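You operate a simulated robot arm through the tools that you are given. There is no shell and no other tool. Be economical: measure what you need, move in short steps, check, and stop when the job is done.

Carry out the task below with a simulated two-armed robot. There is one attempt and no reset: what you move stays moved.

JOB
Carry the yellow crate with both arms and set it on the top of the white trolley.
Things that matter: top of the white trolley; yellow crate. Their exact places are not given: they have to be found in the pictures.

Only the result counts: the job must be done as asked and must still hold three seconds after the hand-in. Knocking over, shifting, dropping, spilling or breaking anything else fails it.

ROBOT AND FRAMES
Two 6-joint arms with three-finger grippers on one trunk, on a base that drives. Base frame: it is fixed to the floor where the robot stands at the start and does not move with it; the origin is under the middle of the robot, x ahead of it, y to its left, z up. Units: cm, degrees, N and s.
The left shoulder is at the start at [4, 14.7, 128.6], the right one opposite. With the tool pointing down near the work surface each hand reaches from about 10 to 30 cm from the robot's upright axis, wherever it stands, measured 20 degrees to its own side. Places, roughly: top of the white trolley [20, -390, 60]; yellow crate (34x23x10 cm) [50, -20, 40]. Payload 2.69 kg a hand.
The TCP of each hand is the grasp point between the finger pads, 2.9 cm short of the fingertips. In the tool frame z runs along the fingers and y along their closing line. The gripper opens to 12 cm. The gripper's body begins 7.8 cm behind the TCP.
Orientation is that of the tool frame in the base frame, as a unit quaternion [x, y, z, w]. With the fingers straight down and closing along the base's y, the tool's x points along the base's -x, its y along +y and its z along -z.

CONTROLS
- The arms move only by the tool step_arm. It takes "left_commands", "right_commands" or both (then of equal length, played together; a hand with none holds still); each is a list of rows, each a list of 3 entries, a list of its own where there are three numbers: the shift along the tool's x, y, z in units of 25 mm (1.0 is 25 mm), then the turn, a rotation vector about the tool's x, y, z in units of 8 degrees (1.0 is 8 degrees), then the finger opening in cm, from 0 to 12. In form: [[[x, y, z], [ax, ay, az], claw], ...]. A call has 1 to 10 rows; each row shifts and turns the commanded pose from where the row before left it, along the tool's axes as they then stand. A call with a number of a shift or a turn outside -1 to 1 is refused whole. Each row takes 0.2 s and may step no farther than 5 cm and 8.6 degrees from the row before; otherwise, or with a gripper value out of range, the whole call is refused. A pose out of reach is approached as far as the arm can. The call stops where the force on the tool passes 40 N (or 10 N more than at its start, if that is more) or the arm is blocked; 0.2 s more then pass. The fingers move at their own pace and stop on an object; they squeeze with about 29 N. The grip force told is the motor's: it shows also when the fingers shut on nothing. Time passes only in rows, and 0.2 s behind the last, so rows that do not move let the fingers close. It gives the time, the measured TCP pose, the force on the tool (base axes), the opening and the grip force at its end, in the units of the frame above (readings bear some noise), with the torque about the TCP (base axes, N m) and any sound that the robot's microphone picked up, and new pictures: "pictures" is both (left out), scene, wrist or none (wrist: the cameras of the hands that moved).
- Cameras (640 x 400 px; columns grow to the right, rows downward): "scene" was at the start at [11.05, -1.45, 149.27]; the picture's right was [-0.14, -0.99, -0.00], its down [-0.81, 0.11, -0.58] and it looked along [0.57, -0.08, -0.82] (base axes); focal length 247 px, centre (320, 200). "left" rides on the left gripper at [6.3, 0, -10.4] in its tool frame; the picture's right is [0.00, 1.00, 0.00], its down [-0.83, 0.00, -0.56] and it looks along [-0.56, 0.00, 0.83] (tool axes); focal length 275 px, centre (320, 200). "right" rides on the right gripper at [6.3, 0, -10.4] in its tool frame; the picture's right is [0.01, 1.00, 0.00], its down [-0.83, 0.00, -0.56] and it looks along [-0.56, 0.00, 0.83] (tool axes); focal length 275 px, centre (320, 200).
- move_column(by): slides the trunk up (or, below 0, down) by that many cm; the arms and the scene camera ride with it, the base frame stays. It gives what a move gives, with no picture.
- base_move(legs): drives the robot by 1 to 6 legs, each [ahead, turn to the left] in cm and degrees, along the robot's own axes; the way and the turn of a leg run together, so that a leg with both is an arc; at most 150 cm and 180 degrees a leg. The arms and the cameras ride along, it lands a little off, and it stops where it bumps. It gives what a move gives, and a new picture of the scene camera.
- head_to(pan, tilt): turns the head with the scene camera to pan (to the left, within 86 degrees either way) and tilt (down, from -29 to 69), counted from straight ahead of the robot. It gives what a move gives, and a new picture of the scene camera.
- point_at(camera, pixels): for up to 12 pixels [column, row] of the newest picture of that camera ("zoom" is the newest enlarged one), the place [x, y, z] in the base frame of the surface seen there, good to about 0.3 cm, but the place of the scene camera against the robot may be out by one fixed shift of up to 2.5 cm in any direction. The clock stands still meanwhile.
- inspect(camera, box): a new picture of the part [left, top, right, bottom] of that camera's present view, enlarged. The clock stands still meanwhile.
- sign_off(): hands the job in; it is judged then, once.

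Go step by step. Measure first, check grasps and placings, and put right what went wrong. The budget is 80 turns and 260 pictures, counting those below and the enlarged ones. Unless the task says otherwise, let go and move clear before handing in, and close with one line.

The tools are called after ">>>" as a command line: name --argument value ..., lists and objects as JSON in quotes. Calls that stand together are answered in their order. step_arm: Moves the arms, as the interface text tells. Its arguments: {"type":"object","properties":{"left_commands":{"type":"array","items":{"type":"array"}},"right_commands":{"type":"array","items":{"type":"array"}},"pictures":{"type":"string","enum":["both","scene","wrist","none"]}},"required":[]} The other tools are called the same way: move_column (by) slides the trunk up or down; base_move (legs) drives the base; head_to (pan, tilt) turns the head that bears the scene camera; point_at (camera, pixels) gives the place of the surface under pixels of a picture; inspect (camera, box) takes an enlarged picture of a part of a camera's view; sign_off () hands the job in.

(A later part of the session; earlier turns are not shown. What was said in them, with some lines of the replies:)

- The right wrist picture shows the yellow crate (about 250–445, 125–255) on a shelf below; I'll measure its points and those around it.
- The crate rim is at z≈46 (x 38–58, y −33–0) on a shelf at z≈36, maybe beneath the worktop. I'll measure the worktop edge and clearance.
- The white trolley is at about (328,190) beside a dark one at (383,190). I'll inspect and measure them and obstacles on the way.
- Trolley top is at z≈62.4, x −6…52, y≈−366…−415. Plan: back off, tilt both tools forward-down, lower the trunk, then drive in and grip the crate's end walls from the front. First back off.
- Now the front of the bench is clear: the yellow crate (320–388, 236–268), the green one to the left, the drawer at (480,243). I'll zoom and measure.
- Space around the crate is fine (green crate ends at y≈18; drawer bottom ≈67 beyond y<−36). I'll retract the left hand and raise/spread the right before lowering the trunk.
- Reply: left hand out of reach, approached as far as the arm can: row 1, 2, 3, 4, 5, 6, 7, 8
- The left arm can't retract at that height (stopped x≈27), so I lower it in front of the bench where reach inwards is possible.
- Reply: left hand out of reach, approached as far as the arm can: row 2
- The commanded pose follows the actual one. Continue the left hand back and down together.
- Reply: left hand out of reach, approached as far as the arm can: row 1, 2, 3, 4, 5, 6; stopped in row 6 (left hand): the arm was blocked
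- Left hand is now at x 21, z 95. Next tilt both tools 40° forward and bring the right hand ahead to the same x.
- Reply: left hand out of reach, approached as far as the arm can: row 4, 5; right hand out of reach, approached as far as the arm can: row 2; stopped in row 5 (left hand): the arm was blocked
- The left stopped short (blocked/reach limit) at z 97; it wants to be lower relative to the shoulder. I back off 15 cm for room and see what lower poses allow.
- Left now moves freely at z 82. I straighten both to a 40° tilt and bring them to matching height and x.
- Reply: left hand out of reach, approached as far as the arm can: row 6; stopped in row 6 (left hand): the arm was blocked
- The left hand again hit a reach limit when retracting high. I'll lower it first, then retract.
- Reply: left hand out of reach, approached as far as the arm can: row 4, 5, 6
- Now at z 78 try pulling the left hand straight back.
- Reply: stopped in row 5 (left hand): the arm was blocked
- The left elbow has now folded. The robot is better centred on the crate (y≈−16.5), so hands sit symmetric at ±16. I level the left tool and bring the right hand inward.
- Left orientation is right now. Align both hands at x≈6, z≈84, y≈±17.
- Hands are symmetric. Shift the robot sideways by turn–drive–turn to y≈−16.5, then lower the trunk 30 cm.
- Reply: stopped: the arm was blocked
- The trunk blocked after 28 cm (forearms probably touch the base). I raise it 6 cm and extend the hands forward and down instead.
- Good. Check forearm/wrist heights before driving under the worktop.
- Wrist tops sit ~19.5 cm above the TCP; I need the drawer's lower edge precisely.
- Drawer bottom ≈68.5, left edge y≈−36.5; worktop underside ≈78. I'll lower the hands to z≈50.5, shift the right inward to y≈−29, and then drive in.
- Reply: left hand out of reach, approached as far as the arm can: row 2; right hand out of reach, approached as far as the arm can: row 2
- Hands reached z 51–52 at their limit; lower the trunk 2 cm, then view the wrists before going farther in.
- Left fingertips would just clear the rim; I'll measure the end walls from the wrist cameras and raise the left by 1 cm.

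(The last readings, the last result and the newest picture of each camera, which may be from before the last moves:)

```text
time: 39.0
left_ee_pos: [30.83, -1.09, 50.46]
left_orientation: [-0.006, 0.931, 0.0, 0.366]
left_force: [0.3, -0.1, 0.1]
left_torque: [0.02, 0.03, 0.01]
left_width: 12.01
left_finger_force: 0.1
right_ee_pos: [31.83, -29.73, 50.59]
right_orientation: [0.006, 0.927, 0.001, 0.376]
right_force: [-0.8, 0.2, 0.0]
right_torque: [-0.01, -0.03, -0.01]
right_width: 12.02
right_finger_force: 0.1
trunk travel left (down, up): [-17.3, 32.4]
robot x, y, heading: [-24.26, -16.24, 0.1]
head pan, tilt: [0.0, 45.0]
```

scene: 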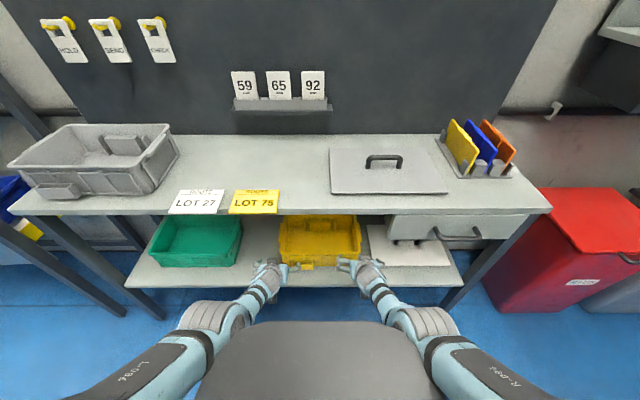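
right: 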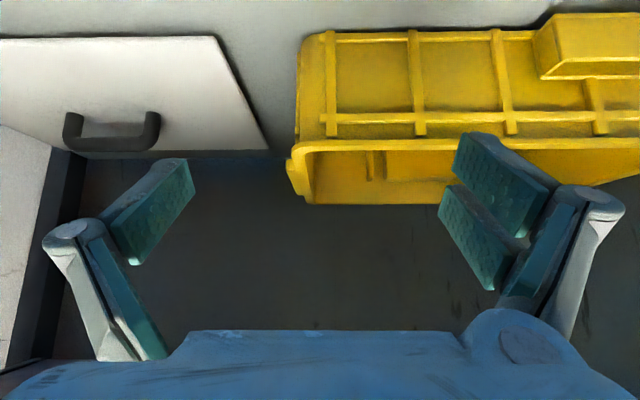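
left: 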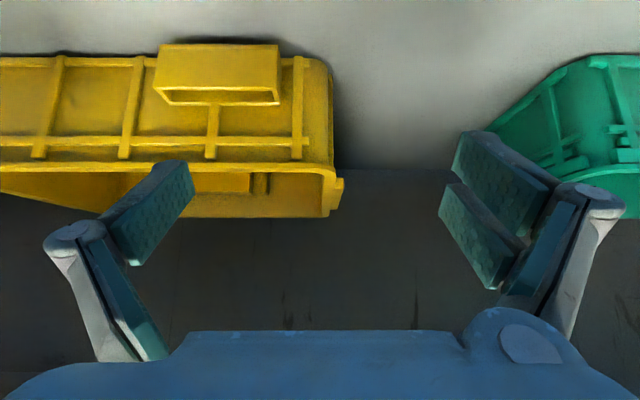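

Walls: left rim y −3…0 (with handle), right −29.5…−32.4, crate x 37.5–58. Drive in 14.5 cm.

>>> base_move --legs '[[14.5, 0]]'

>>> step_arm --left_commands '[[[0, 0, 0], [0, 0, 0], 12]]' --right_commands '[[[0, 0, 0], [0, 0, 0], 12]]' --pictures "wrist"

```text
time: 40.3
left_ee_pos: [45.44, -1.08, 50.34]
left_orientation: [-0.005, 0.93, -0.001, 0.366]
left_force: [0.2, 0.5, 0.8]
left_torque: [-0.01, -0.01, -0.01]
left_width: 12.0
left_finger_force: 0.0
right_ee_pos: [46.43, -29.65, 50.53]
right_orientation: [0.006, 0.927, 0.001, 0.375]
right_force: [0.4, -0.3, -0.5]
right_torque: [-0.01, -0.06, -0.02]
right_width: 12.0
right_finger_force: 0.0
trunk travel left (down, up): [-17.3, 32.4]
robot x, y, heading: [-9.5, -16.1, 0.3]
head pan, tilt: [0.0, 45.0]
```

scene: 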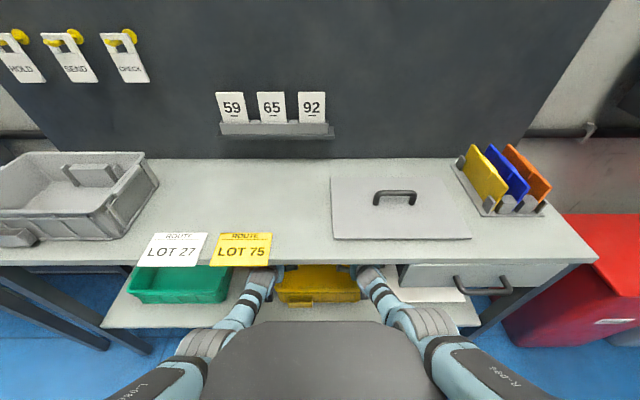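

```text
time: 40.7
left_ee_pos: [45.45, -1.01, 50.4]
left_orientation: [-0.005, 0.93, -0.001, 0.367]
left_force: [-0.5, -0.9, -0.5]
left_torque: [0.01, -0.03, 0.03]
left_width: 12.03
left_finger_force: 0.1
right_ee_pos: [46.39, -29.77, 50.53]
right_orientation: [0.006, 0.926, 0.001, 0.376]
right_force: [-0.2, 0.1, 0.7]
right_torque: [0.02, -0.01, 0.01]
right_width: 11.98
right_finger_force: 0.2
trunk travel left (down, up): [-17.3, 32.4]
robot x, y, heading: [-9.04, -16.5, 0.1]
head pan, tilt: [0.0, 45.0]
```

right: 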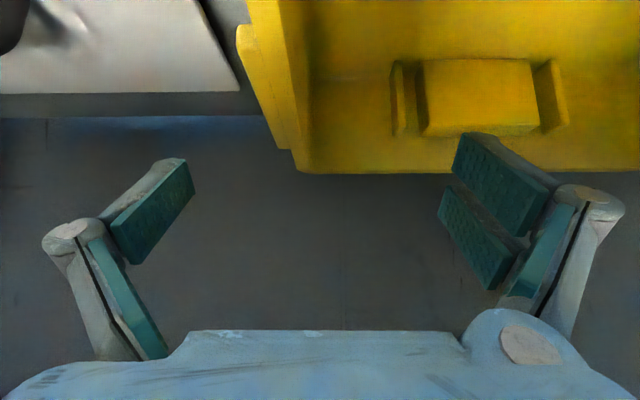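
left: 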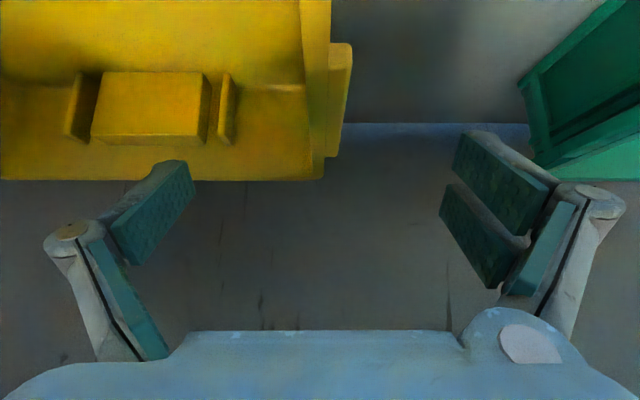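

Fingers straddle both end walls. Descend with the trunk 6 cm, then centre the right hand on its wall.

>>> move_column --by -6

>>> step_arm --left_commands '[[[0, -0.2, 0], [0, 0, 0], 12]]' --right_commands '[[[0, -0.5, 0], [0, 0, 0], 12]]' --pictures "wrist"

```text
time: 41.7
left_ee_pos: [45.42, -0.96, 44.42]
left_orientation: [-0.005, 0.931, -0.001, 0.366]
left_force: [0.1, -0.3, -0.1]
left_torque: [0.01, 0.01, -0.06]
left_width: 12.01
left_finger_force: 0.0
right_ee_pos: [46.4, -29.7, 44.5]
right_orientation: [0.006, 0.926, 0.001, 0.376]
right_force: [0.5, -0.9, 0.0]
right_torque: [-0.01, 0.0, -0.01]
right_width: 12.02
right_finger_force: 0.0
trunk travel left (down, up): [-11.3, 38.4]
robot x, y, heading: [-9.39, -16.5, 0.0]
head pan, tilt: [0.0, 45.0]
```

```text
time: 42.1
left_ee_pos: [45.44, -1.64, 44.43]
left_orientation: [-0.005, 0.931, -0.001, 0.366]
left_force: [0.4, -0.2, -0.1]
left_torque: [0.01, -0.01, -0.01]
left_width: 12.0
left_finger_force: 0.0
right_ee_pos: [46.42, -30.97, 44.44]
right_orientation: [0.007, 0.926, 0.001, 0.377]
right_force: [-0.1, -0.4, -0.6]
right_torque: [0.04, -0.01, -0.01]
right_width: 11.97
right_finger_force: 0.0
trunk travel left (down, up): [-11.3, 38.4]
robot x, y, heading: [-9.43, -16.37, 0.1]
head pan, tilt: [0.0, 45.0]
```

right: 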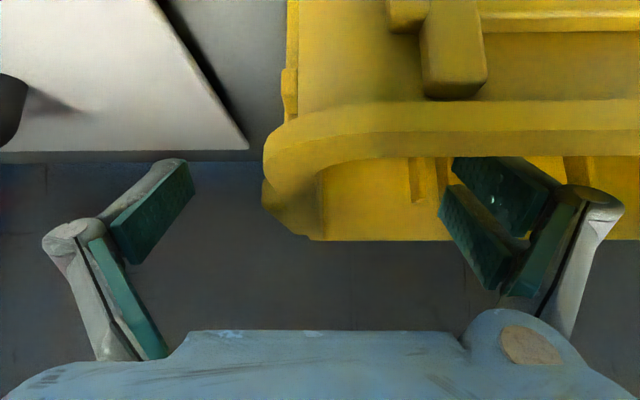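
left: 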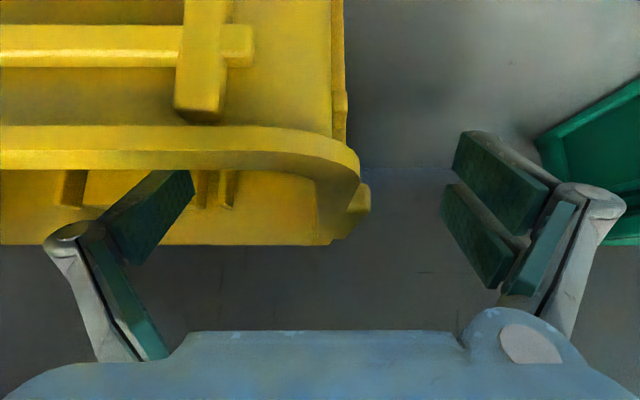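

Each hand has one finger inside and one outside its end wall with no contact force. Close both.

>>> step_arm --left_commands '[[[0, 0, 0], [0, 0, 0], 5], [[0, 0, 0], [0, 0, 0], 3.5], [[0, 0, 0], [0, 0, 0], 0], [[0, 0, 0], [0, 0, 0], 0], [[0, 0, 0], [0, 0, 0], 0]]' --right_commands '[[[0, 0, 0], [0, 0, 0], 5], [[0, 0, 0], [0, 0, 0], 3.5], [[0, 0, 0], [0, 0, 0], 0], [[0, 0, 0], [0, 0, 0], 0], [[0, 0, 0], [0, 0, 0], 0]]' --pictures "wrist"

```text
time: 43.1
left_ee_pos: [45.49, -0.65, 44.34]
left_orientation: [-0.006, 0.931, 0.006, 0.366]
left_force: [3.3, 11.8, -0.6]
left_torque: [-0.6, -0.06, 0.05]
left_width: 1.97
left_finger_force: 29.3
right_ee_pos: [46.54, -31.79, 44.4]
right_orientation: [0.006, 0.927, -0.006, 0.375]
right_force: [-2.4, -12.3, 3.0]
right_torque: [0.37, -0.04, 1.13]
right_width: 1.99
right_finger_force: 28.7
trunk travel left (down, up): [-11.3, 38.4]
robot x, y, heading: [-9.26, -16.42, -0.2]
head pan, tilt: [0.0, 45.0]
stopped in row 4 (left hand): the force on the tool passed its limit at 47 N (the readings are from after the stop); the commanded pose is now the measured one
```

right: 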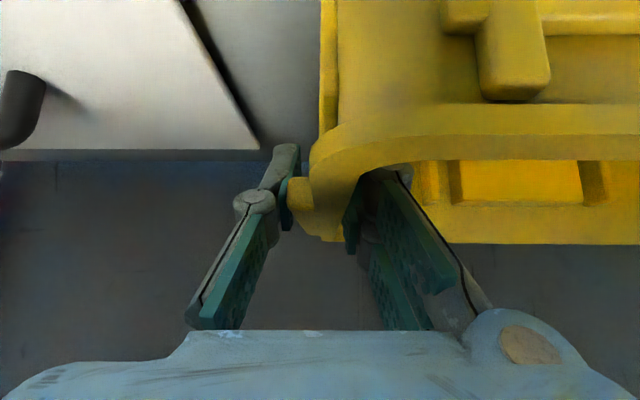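
left: 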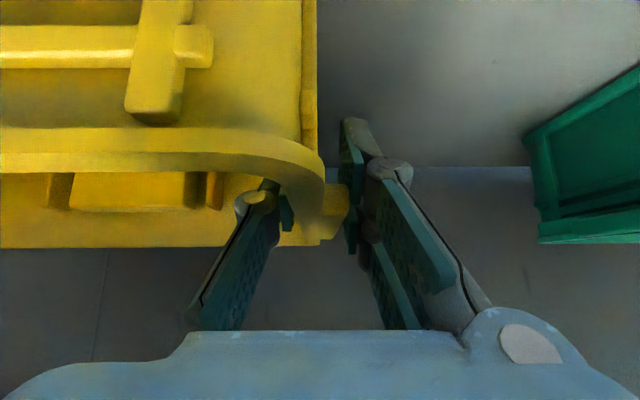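

Both hands hold (widths 2.0, 29 N). Relieve the sideways load slightly, then lift 1.8 cm with the trunk.

>>> step_arm --left_commands '[[[0, 0.12, 0], [0, 0, 0], 0]]' --right_commands '[[[0, -0.12, 0], [0, 0, 0], 0]]' --pictures "none"

>>> move_column --by 1.8

>>> step_arm --left_commands '[[[0, 0, 0], [0, 0, 0], 0]]' --right_commands '[[[0, 0, 0], [0, 0, 0], 0]]'

```text
time: 43.5
left_ee_pos: [45.43, -0.83, 44.29]
left_orientation: [-0.006, 0.931, 0.004, 0.365]
left_force: [2.9, -2.9, 0.0]
left_torque: [-0.52, 0.11, -0.19]
left_width: 1.92
left_finger_force: 29.3
right_ee_pos: [46.48, -31.78, 44.4]
right_orientation: [0.007, 0.927, -0.004, 0.376]
right_force: [-2.7, 2.3, 3.5]
right_torque: [0.25, 0.56, 1.0]
right_width: 1.98
right_finger_force: 29.0
trunk travel left (down, up): [-11.3, 38.4]
robot x, y, heading: [-9.13, -16.49, 0.1]
head pan, tilt: [0.0, 45.0]
```

```text
time: 44.2
left_ee_pos: [45.5, -0.57, 46.09]
left_orientation: [-0.005, 0.931, 0.004, 0.365]
left_force: [2.6, -15.9, -1.5]
left_torque: [-0.72, 0.32, -0.38]
left_width: 1.93
left_finger_force: 28.8
right_ee_pos: [46.49, -31.87, 46.07]
right_orientation: [0.007, 0.927, -0.004, 0.374]
right_force: [-2.1, 16.5, -3.8]
right_torque: [0.49, -0.25, 1.21]
right_width: 1.96
right_finger_force: 29.2
trunk travel left (down, up): [-13.1, 36.6]
robot x, y, heading: [-9.31, -16.55, 0.3]
head pan, tilt: [0.0, 45.0]
```

```text
time: 44.6
left_ee_pos: [45.46, -0.74, 46.24]
left_orientation: [-0.005, 0.931, 0.003, 0.366]
left_force: [2.9, -21.8, -1.6]
left_torque: [-0.72, 0.1, -0.5]
left_width: 1.93
left_finger_force: 28.7
right_ee_pos: [46.51, -31.77, 46.23]
right_orientation: [0.007, 0.927, -0.004, 0.375]
right_force: [-4.1, 22.9, -3.0]
right_torque: [0.52, -0.02, 1.29]
right_width: 1.96
right_finger_force: 29.5
trunk travel left (down, up): [-13.1, 36.6]
robot x, y, heading: [-9.33, -16.45, 0.4]
head pan, tilt: [0.0, 45.0]
```

scene: 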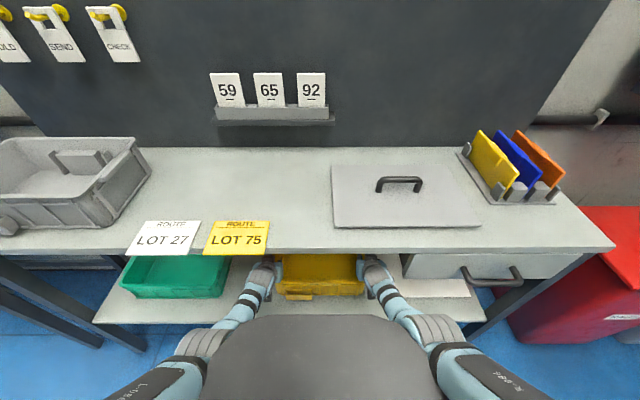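
right: 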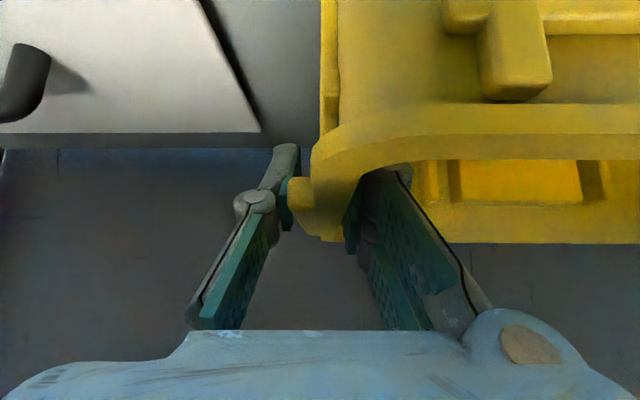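
left: 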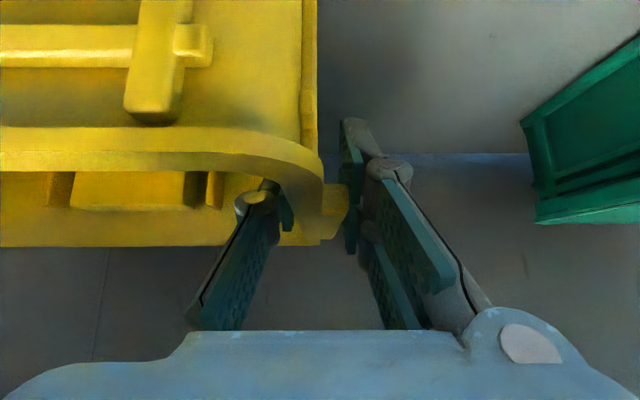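

The crate rises with the hands. Ease the outward pull (22 N) by 2 mm each, then back out 40 cm.

>>> step_arm --left_commands '[[[0, -0.07, 0], [0, 0, 0], 0], [[0, 0, 0], [0, 0, 0], 0]]' --right_commands '[[[0, 0.07, 0], [0, 0, 0], 0], [[0, 0, 0], [0, 0, 0], 0]]' --pictures "none"

>>> base_move --legs '[[-15, 0]]'

```text
time: 45.2
left_ee_pos: [45.49, -0.71, 46.09]
left_orientation: [-0.006, 0.93, 0.005, 0.366]
left_force: [4.3, -13.4, -0.9]
left_torque: [-0.72, -0.11, -0.24]
left_width: 1.95
left_finger_force: 28.8
right_ee_pos: [46.38, -31.8, 46.15]
right_orientation: [0.006, 0.927, -0.005, 0.374]
right_force: [-3.9, 13.0, -2.7]
right_torque: [0.42, 0.2, 1.3]
right_width: 1.95
right_finger_force: 29.3
trunk travel left (down, up): [-13.1, 36.6]
robot x, y, heading: [-9.21, -16.39, 0.2]
head pan, tilt: [0.0, 45.0]
```

```text
time: 46.5
left_ee_pos: [30.3, -0.51, 46.17]
left_orientation: [-0.005, 0.931, 0.004, 0.365]
left_force: [3.7, -3.4, -1.6]
left_torque: [-0.67, -0.24, -0.12]
left_width: 1.92
left_finger_force: 28.9
right_ee_pos: [31.36, -31.74, 46.12]
right_orientation: [0.006, 0.927, -0.005, 0.375]
right_force: [-3.0, 4.2, -4.0]
right_torque: [0.39, 0.33, 1.21]
right_width: 2.01
right_finger_force: 29.2
trunk travel left (down, up): [-13.1, 36.6]
robot x, y, heading: [-24.28, -16.28, 0.2]
head pan, tilt: [0.0, 45.0]
```

scene: 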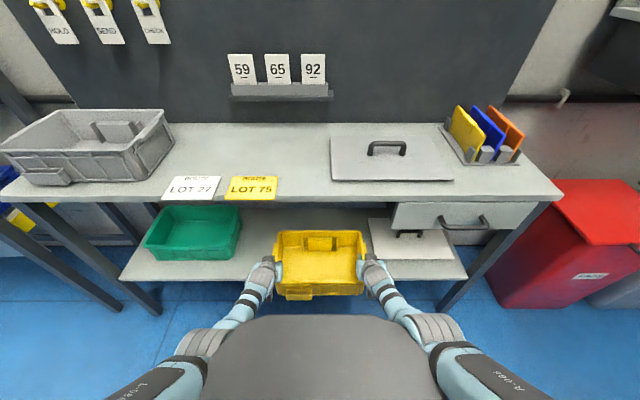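

Crate is out from the shelf and level, with small load. Back farther, then raise the trunk 33 cm.

>>> base_move --legs '[[-24, 0]]'

>>> move_column --by 33

>>> head_to --pan -80 --tilt 30

```text
time: 48.3
left_ee_pos: [6.06, -0.78, 46.16]
left_orientation: [-0.007, 0.931, 0.005, 0.365]
left_force: [2.7, 1.1, -1.1]
left_torque: [-0.63, -0.12, -0.15]
left_width: 1.94
left_finger_force: 29.1
right_ee_pos: [7.07, -31.8, 46.19]
right_orientation: [0.007, 0.927, -0.006, 0.374]
right_force: [-3.5, -0.8, -3.1]
right_torque: [0.42, 0.19, 1.08]
right_width: 1.94
right_finger_force: 28.7
trunk travel left (down, up): [-13.1, 36.6]
robot x, y, heading: [-48.88, -16.83, 0.6]
head pan, tilt: [0.0, 45.0]
```

scene: 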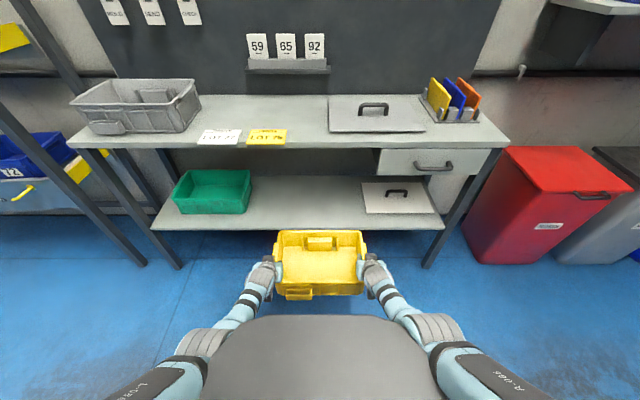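

```text
time: 51.6
left_ee_pos: [6.2, -0.71, 79.25]
left_orientation: [-0.006, 0.931, 0.006, 0.365]
left_force: [3.5, 1.2, -2.3]
left_torque: [-0.66, -0.19, -0.18]
left_width: 1.93
left_finger_force: 28.6
right_ee_pos: [7.31, -31.87, 79.22]
right_orientation: [0.006, 0.928, -0.005, 0.373]
right_force: [-4.3, -1.1, -3.1]
right_torque: [0.45, 0.26, 1.11]
right_width: 1.98
right_finger_force: 28.5
trunk travel left (down, up): [-46.1, 3.6]
robot x, y, heading: [-48.64, -16.16, 0.2]
head pan, tilt: [0.0, 45.0]
```

```text
time: 53.1
left_ee_pos: [6.12, -0.7, 79.2]
left_orientation: [-0.006, 0.931, 0.006, 0.366]
left_force: [3.2, 0.4, -2.6]
left_torque: [-0.64, -0.01, -0.15]
left_width: 1.95
left_finger_force: 29.0
right_ee_pos: [7.2, -31.75, 79.26]
right_orientation: [0.007, 0.927, -0.005, 0.375]
right_force: [-2.1, -0.6, -3.4]
right_torque: [0.48, 0.08, 1.09]
right_width: 1.97
right_finger_force: 28.9
trunk travel left (down, up): [-46.1, 3.6]
robot x, y, heading: [-48.62, -16.36, 0.3]
head pan, tilt: [-80.0, 30.0]
```

scene: 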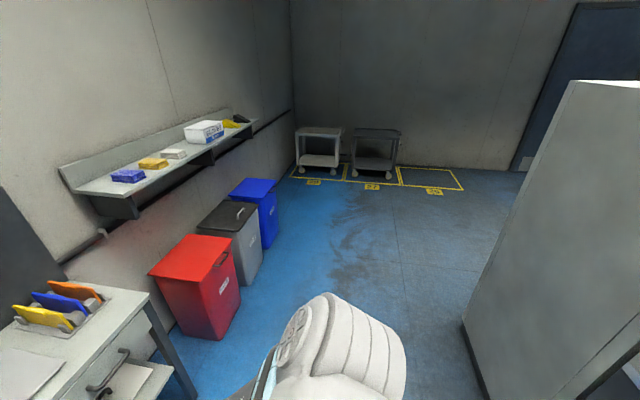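

Crate is held level at z 79. Check the clearances on both sides of the route.

>>> point_at --camera "scene" --pixels '[[466, 322], [485, 395], [520, 250], [570, 90], [276, 240], [278, 190], [262, 270], [292, 110], [250, 120], [310, 128], [328, 136], [343, 128]]'

>>> base_move --legs '[[0, -90], [60, 0]]'

```text
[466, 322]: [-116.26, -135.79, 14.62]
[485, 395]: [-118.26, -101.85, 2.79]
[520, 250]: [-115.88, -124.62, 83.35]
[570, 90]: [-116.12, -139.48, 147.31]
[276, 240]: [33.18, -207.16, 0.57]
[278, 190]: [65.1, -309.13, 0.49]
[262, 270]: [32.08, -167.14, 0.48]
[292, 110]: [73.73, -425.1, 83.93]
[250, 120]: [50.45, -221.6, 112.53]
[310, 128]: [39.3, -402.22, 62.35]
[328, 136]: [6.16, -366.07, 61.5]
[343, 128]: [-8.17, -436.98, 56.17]
```

```text
time: 60.3
left_ee_pos: [-31.97, -131.24, 79.27]
left_orientation: [0.652, 0.664, -0.255, 0.263]
left_force: [0.7, -2.8, -2.6]
left_torque: [-0.04, 0.63, -0.22]
left_width: 1.95
left_finger_force: 29.2
right_ee_pos: [-63.05, -132.24, 79.31]
right_orientation: [0.658, 0.653, -0.268, 0.262]
right_force: [-0.7, 2.8, -2.4]
right_torque: [0.08, -0.51, 1.05]
right_width: 1.95
right_finger_force: 29.3
trunk travel left (down, up): [-46.1, 3.6]
robot x, y, heading: [-47.69, -76.51, -89.7]
head pan, tilt: [-80.0, 30.0]
```

scene: 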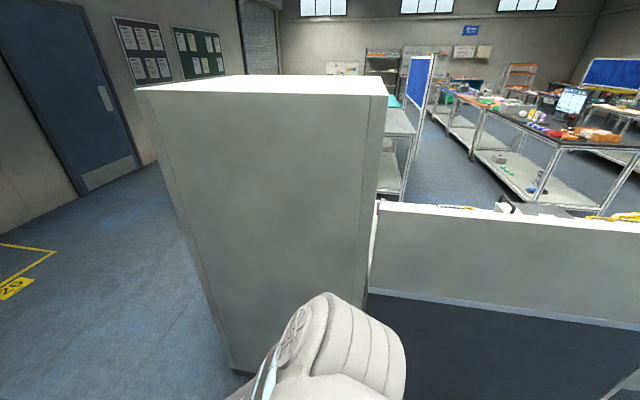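

Holding well. Continue along the aisle, then diagonal toward the trolley's line; head forward.

>>> head_to --pan 0 --tilt 35

>>> base_move --legs '[[55, 0], [0, 25], [100, 0]]'

```text
time: 61.8
left_ee_pos: [-31.97, -131.38, 79.18]
left_orientation: [0.652, 0.664, -0.254, 0.263]
left_force: [0.2, -2.6, -2.2]
left_torque: [0.03, 0.6, -0.28]
left_width: 1.93
left_finger_force: 29.0
right_ee_pos: [-63.08, -132.42, 79.16]
right_orientation: [0.659, 0.653, -0.267, 0.261]
right_force: [-1.1, 2.5, -2.4]
right_torque: [0.05, -0.55, 1.04]
right_width: 1.96
right_finger_force: 28.9
trunk travel left (down, up): [-46.1, 3.6]
robot x, y, heading: [-48.1, -76.55, -89.5]
head pan, tilt: [0.0, 35.0]
```

scene: 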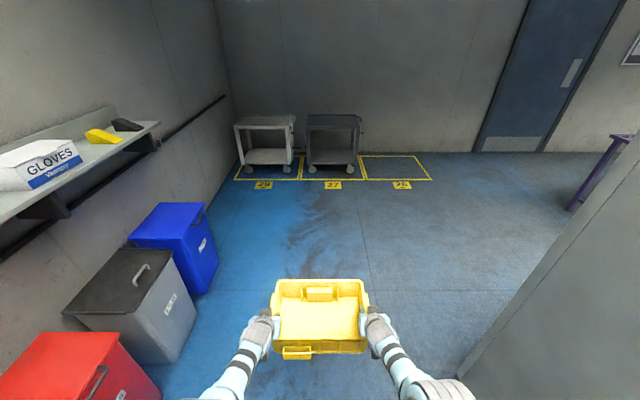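

```text
time: 71.1
left_ee_pos: [33.15, -265.37, 79.37]
left_orientation: [0.493, 0.79, -0.192, 0.311]
left_force: [1.9, -1.4, -1.5]
left_torque: [-0.23, 0.57, -0.25]
left_width: 1.91
left_finger_force: 29.6
right_ee_pos: [5.51, -279.62, 79.32]
right_orientation: [0.5, 0.781, -0.204, 0.314]
right_force: [-1.7, 2.8, -2.3]
right_torque: [0.29, -0.4, 1.07]
right_width: 1.96
right_finger_force: 29.0
trunk travel left (down, up): [-46.1, 3.6]
robot x, y, heading: [-4.86, -222.7, -64.5]
head pan, tilt: [0.0, 35.0]
```

scene: 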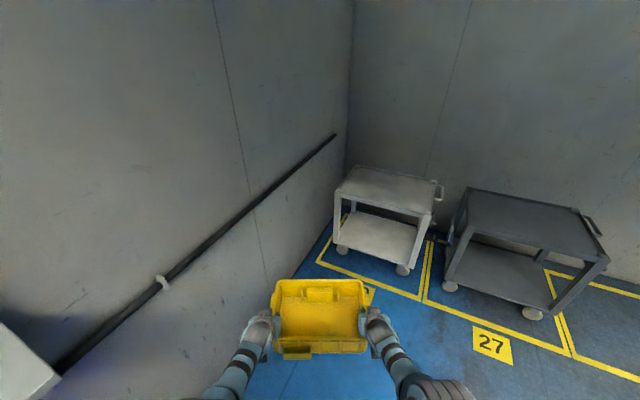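

White trolley is clear at (385,190). Measure its top corners and lip.

>>> inspect --camera "scene" --box '[310, 150, 470, 250]'

>>> point_at --camera "scene" --pixels '[[338, 190], [430, 212], [358, 168], [434, 184], [385, 190], [385, 201], [320, 285], [290, 290], [340, 250], [403, 268], [308, 345], [170, 285]]'

```text
4.00 times, centred on (390, 200) of scene
```

zoom: 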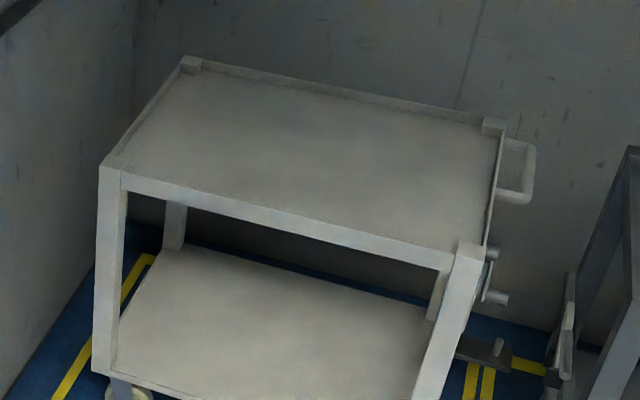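

```text
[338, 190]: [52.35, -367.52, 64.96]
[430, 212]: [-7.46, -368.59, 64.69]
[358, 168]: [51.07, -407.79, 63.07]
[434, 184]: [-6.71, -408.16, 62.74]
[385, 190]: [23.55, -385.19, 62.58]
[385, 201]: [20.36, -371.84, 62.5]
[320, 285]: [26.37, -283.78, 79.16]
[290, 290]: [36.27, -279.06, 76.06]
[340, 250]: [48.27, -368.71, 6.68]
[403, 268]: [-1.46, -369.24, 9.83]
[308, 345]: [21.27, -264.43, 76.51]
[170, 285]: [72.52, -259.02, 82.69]
```

Plate: x −6…51, y −368…−408, z 62.5, with small corner posts to z 65. Target crate centre (22,−387). Drive toward x≈21, then face −y.

>>> base_move --legs '[[0, -7.5], [80, 0], [0, -18]]'

```text
time: 77.0
left_ee_pos: [36.54, -353.98, 79.08]
left_orientation: [0.654, 0.663, -0.254, 0.262]
left_force: [1.5, -3.0, -2.3]
left_torque: [0.21, 0.53, -0.21]
left_width: 1.94
left_finger_force: 29.0
right_ee_pos: [5.56, -355.08, 79.19]
right_orientation: [0.66, 0.651, -0.269, 0.261]
right_force: [-1.1, 3.8, -3.6]
right_torque: [-0.12, -0.55, 1.13]
right_width: 1.94
right_finger_force: 28.5
trunk travel left (down, up): [-46.1, 3.6]
robot x, y, heading: [20.73, -299.17, -89.5]
head pan, tilt: [0.0, 35.0]
```

scene: 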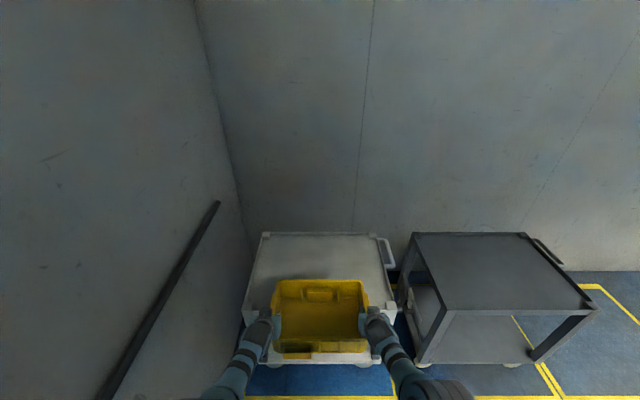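

Aligned: crate centre x≈21, y≈−356. Advance 30 cm over the plate.

>>> base_move --legs '[[20, 0]]'

>>> base_move --legs '[[10, -0.5]]'

>>> head_to --pan 0 --tilt 50

```text
time: 78.6
left_ee_pos: [36.83, -373.7, 79.42]
left_orientation: [0.651, 0.663, -0.257, 0.264]
left_force: [1.1, -2.1, -3.5]
left_torque: [-0.36, 0.45, -0.25]
left_width: 1.95
left_finger_force: 29.1
right_ee_pos: [5.82, -374.83, 79.54]
right_orientation: [0.658, 0.652, -0.269, 0.262]
right_force: [-0.8, 3.2, -1.5]
right_torque: [0.5, -0.51, 1.07]
right_width: 1.96
right_finger_force: 28.7
trunk travel left (down, up): [-46.1, 3.6]
robot x, y, heading: [20.74, -319.38, -90.0]
head pan, tilt: [0.0, 35.0]
```

scene: 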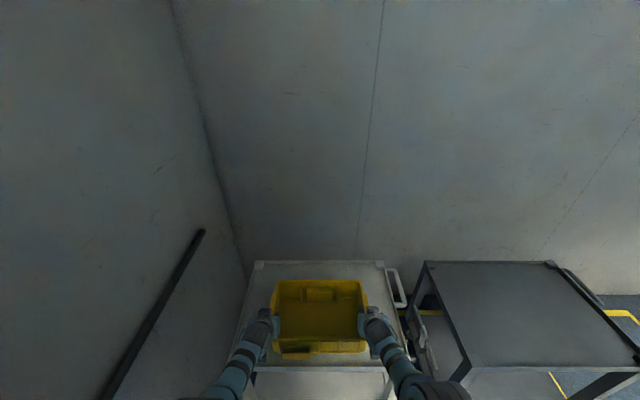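

```text
time: 79.8
left_ee_pos: [36.92, -383.09, 79.71]
left_orientation: [0.653, 0.66, -0.261, 0.265]
left_force: [1.6, 0.5, -1.9]
left_torque: [-0.57, 0.67, -0.53]
left_width: 1.97
left_finger_force: 29.1
right_ee_pos: [5.73, -384.0, 80.11]
right_orientation: [0.659, 0.649, -0.274, 0.263]
right_force: [-2.1, 1.5, -4.0]
right_torque: [0.53, -0.48, 0.75]
right_width: 1.94
right_finger_force: 28.9
trunk travel left (down, up): [-46.1, 3.6]
robot x, y, heading: [20.69, -329.59, -90.3]
head pan, tilt: [0.0, 35.0]
```

scene: 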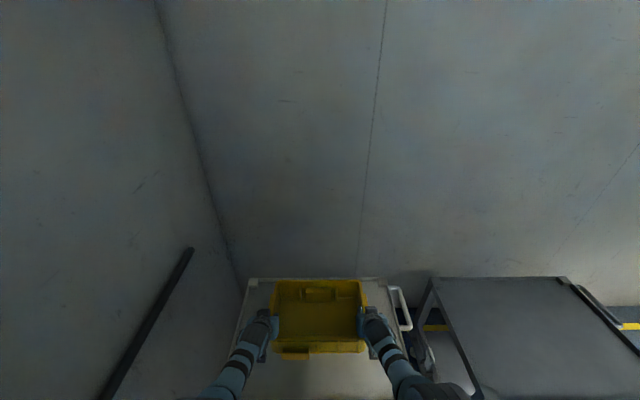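

```text
time: 80.6
left_ee_pos: [37.04, -383.89, 79.24]
left_orientation: [0.653, 0.662, -0.259, 0.26]
left_force: [0.7, -0.4, -0.4]
left_torque: [-0.18, 0.85, -0.73]
left_width: 1.94
left_finger_force: 29.2
right_ee_pos: [6.0, -384.79, 79.55]
right_orientation: [0.66, 0.652, -0.271, 0.258]
right_force: [0.4, 1.7, -4.3]
right_torque: [0.28, -0.31, 0.88]
right_width: 1.95
right_finger_force: 29.0
trunk travel left (down, up): [-46.1, 3.6]
robot x, y, heading: [20.44, -329.45, -90.2]
head pan, tilt: [0.0, 50.0]
```

scene: 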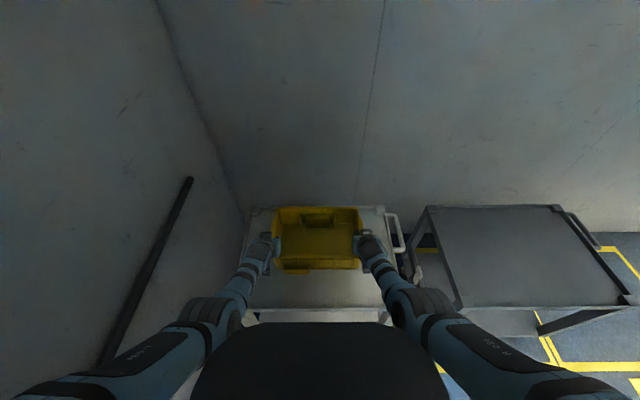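

Crate is over the plate. Verify its footprint against the plate before lowering.

>>> inspect --camera "scene" --box '[220, 190, 420, 315]'

>>> point_at --camera "scene" --pixels '[[276, 208], [358, 208], [275, 266], [358, 264], [258, 210], [380, 212], [320, 300], [260, 303], [375, 302], [320, 240]]'

>>> step_arm --left_commands '[[[0, 0, 0], [0, 0, 0], 0]]' --right_commands '[[[0, 0, 0], [0, 0, 0], 0]]' --pictures "wrist"

```text
3.20 times, centred on (320, 252) of scene
```

zoom: 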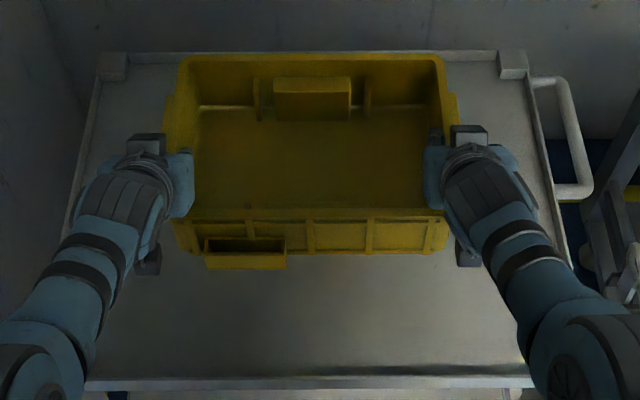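

```text
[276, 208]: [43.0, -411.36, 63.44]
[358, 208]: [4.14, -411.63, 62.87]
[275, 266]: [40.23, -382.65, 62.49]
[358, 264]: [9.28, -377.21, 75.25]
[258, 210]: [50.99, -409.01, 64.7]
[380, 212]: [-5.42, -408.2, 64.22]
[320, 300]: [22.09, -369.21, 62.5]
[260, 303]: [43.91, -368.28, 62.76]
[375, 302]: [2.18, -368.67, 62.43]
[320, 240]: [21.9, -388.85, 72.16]
```

```text
time: 81.0
left_ee_pos: [36.61, -384.24, 79.17]
left_orientation: [0.654, 0.662, -0.256, 0.261]
left_force: [0.0, -2.1, -0.6]
left_torque: [-0.09, 0.82, -0.64]
left_width: 1.98
left_finger_force: 29.1
right_ee_pos: [5.56, -384.87, 79.29]
right_orientation: [0.662, 0.65, -0.27, 0.257]
right_force: [-0.9, 0.8, -4.1]
right_torque: [0.23, -0.34, 0.87]
right_width: 1.95
right_finger_force: 28.9
trunk travel left (down, up): [-46.1, 3.6]
robot x, y, heading: [20.84, -329.36, -90.1]
head pan, tilt: [0.0, 50.0]
```

right: 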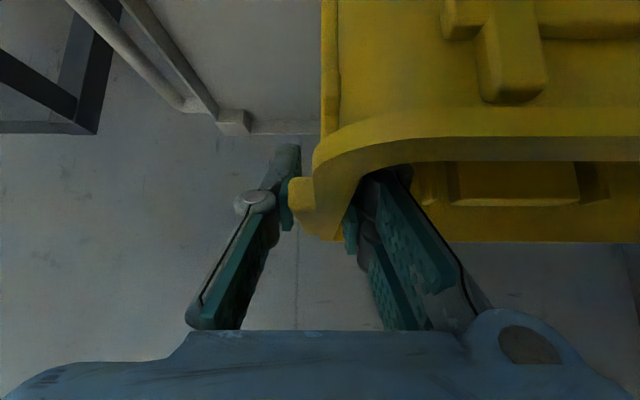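
left: 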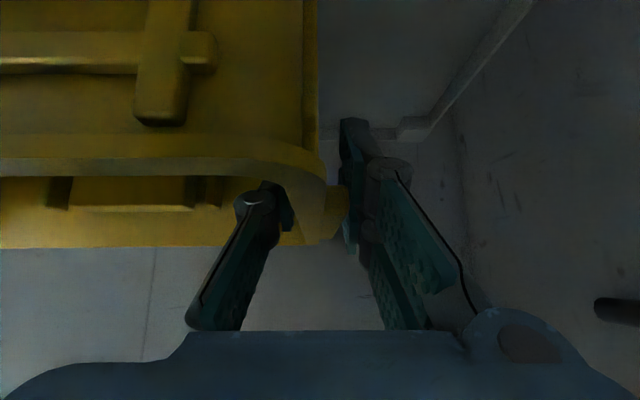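

Footprint is well inside the plate. Lower the trunk 8 cm, then the last bit slowly.

>>> move_column --by -8

>>> move_column --by -0.7

```text
time: 82.1
left_ee_pos: [36.87, -384.17, 70.99]
left_orientation: [0.653, 0.663, -0.256, 0.26]
left_force: [0.1, -1.5, -1.3]
left_torque: [-0.11, 0.69, -0.56]
left_width: 1.96
left_finger_force: 28.7
right_ee_pos: [5.71, -384.9, 71.27]
right_orientation: [0.661, 0.651, -0.271, 0.258]
right_force: [-0.7, 1.6, -4.6]
right_torque: [0.18, -0.38, 0.93]
right_width: 1.96
right_finger_force: 28.5
trunk travel left (down, up): [-38.1, 11.6]
robot x, y, heading: [20.9, -329.43, -89.6]
head pan, tilt: [0.0, 50.0]
```

```text
time: 82.7
left_ee_pos: [36.88, -384.07, 70.3]
left_orientation: [0.654, 0.662, -0.258, 0.261]
left_force: [1.1, -0.6, 3.7]
left_torque: [-0.21, 0.6, -0.69]
left_width: 1.96
left_finger_force: 28.6
right_ee_pos: [5.69, -384.88, 70.63]
right_orientation: [0.661, 0.651, -0.271, 0.257]
right_force: [-1.5, 0.1, -2.9]
right_torque: [-0.5, -0.52, 0.88]
right_width: 1.95
right_finger_force: 28.7
trunk travel left (down, up): [-37.4, 12.3]
robot x, y, heading: [20.65, -329.3, -89.9]
head pan, tilt: [0.0, 50.0]
```

Left side just touched (force +3.7); lower 0.4 cm more for the right.

>>> move_column --by -0.4

```text
time: 83.2
left_ee_pos: [36.85, -384.17, 70.24]
left_orientation: [0.652, 0.661, -0.26, 0.264]
left_force: [0.9, 0.3, 22.7]
left_torque: [-0.57, 0.59, -0.82]
left_width: 1.97
left_finger_force: 29.2
right_ee_pos: [5.73, -384.69, 70.44]
right_orientation: [0.661, 0.65, -0.272, 0.259]
right_force: [-3.2, -0.5, -0.2]
right_torque: [-0.31, -0.77, 0.46]
right_width: 1.93
right_finger_force: 29.0
trunk travel left (down, up): [-37.0, 12.7]
robot x, y, heading: [21.1, -329.37, -89.9]
head pan, tilt: [0.0, 50.0]
```

Resting; balance the hands by 2 mm, then open the fingers.

>>> step_arm --left_commands '[[[-0.05, 0, -0.05], [0, 0, 0], 0], [[0, 0, 0], [0, 0, 0], 3], [[0, 0, 0], [0, 0, 0], 5], [[0, 0, 0], [0, 0, 0], 8], [[0, 0, 0], [0, 0, 0], 8]]' --right_commands '[[[0.05, 0, 0.05], [0, 0, 0], 0], [[0, 0, 0], [0, 0, 0], 3], [[0, 0, 0], [0, 0, 0], 5], [[0, 0, 0], [0, 0, 0], 8], [[0, 0, 0], [0, 0, 0], 8]]'

```text
time: 84.4
left_ee_pos: [36.86, -384.16, 70.11]
left_orientation: [0.654, 0.662, -0.257, 0.26]
left_force: [0.3, 0.0, -0.8]
left_torque: [0.0, 0.01, 0.03]
left_width: 8.02
left_finger_force: 0.0
right_ee_pos: [5.78, -384.79, 70.02]
right_orientation: [0.661, 0.65, -0.271, 0.257]
right_force: [0.5, 0.2, 0.0]
right_torque: [0.02, 0.03, 0.01]
right_width: 8.01
right_finger_force: 0.0
trunk travel left (down, up): [-37.0, 12.7]
robot x, y, heading: [20.58, -329.17, -89.9]
head pan, tilt: [0.0, 50.0]
```

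scene: 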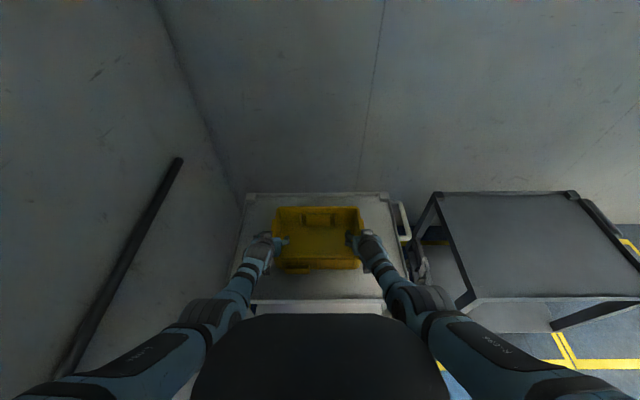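
right: 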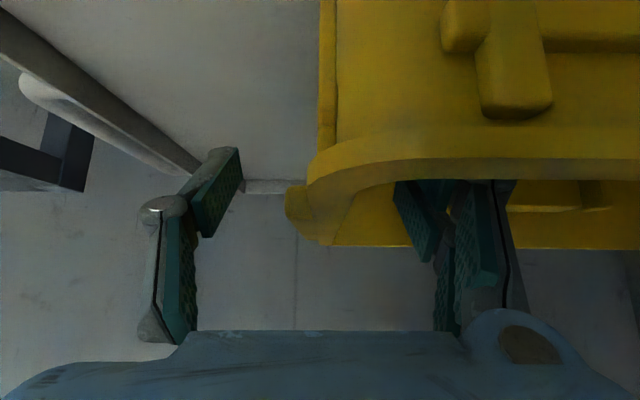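
left: 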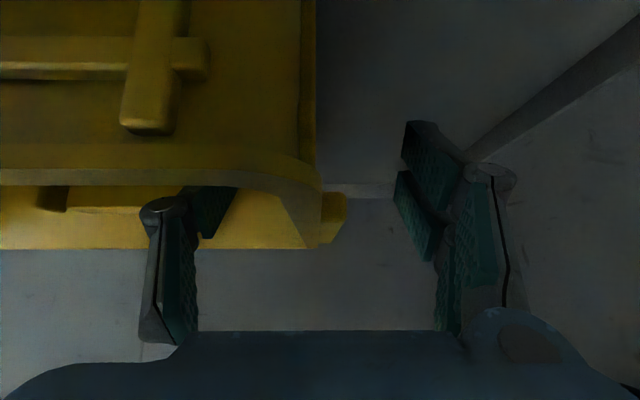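

Released with zero forces and the crate is resting level. Raise the trunk 11 cm straight up, then back off.

>>> move_column --by 11

>>> base_move --legs '[[-45, 0]]'

>>> inspect --camera "scene" --box '[200, 130, 520, 330]'

```text
time: 85.8
left_ee_pos: [36.89, -383.99, 81.14]
left_orientation: [0.654, 0.662, -0.257, 0.26]
left_force: [0.0, 0.0, 0.4]
left_torque: [-0.02, 0.02, -0.02]
left_width: 8.01
left_finger_force: 0.1
right_ee_pos: [5.93, -384.77, 81.19]
right_orientation: [0.66, 0.651, -0.271, 0.258]
right_force: [1.0, 0.4, -0.2]
right_torque: [-0.03, 0.0, -0.02]
right_width: 8.02
right_finger_force: 0.0
trunk travel left (down, up): [-48.0, 1.7]
robot x, y, heading: [21.01, -329.08, -89.9]
head pan, tilt: [0.0, 50.0]
```

```text
time: 88.6
left_ee_pos: [36.98, -339.26, 80.95]
left_orientation: [0.654, 0.663, -0.256, 0.26]
left_force: [-0.7, 0.0, -0.1]
left_torque: [0.01, 0.0, -0.01]
left_width: 8.01
left_finger_force: 0.0
right_ee_pos: [5.93, -340.02, 80.93]
right_orientation: [0.661, 0.651, -0.271, 0.257]
right_force: [-0.9, -0.2, -0.1]
right_torque: [0.01, -0.01, 0.01]
right_width: 7.99
right_finger_force: 0.0
trunk travel left (down, up): [-48.0, 1.7]
robot x, y, heading: [21.19, -284.26, -90.1]
head pan, tilt: [0.0, 50.0]
```

scene: 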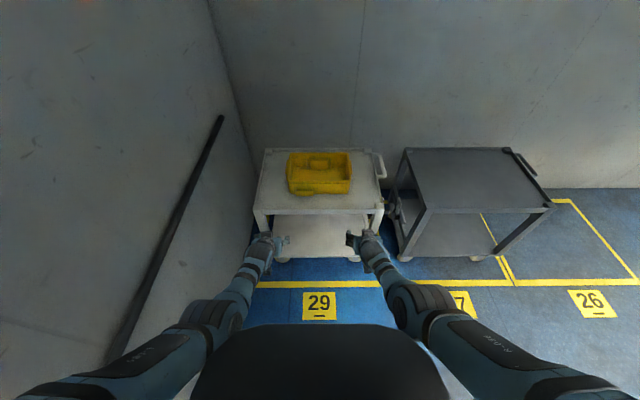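

```text
2.00 times, centred on (360, 230) of scene
```

zoom: 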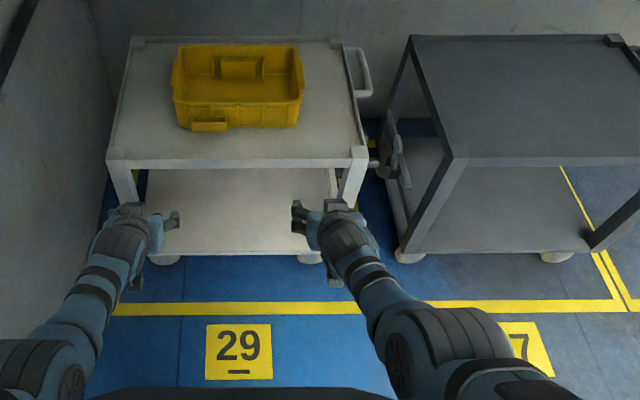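

The crate stands flat in the middle of the white trolley's top (pixels 288–352, 150–195), and the hands are clear; handing in.

>>> sign_off

```text
The job is handed in.
```

The yellow crate was carried with both arms and set flat on top of the white trolley. The hands had let go and backed clear before I handed in, and nothing else looked moved in the pictures.
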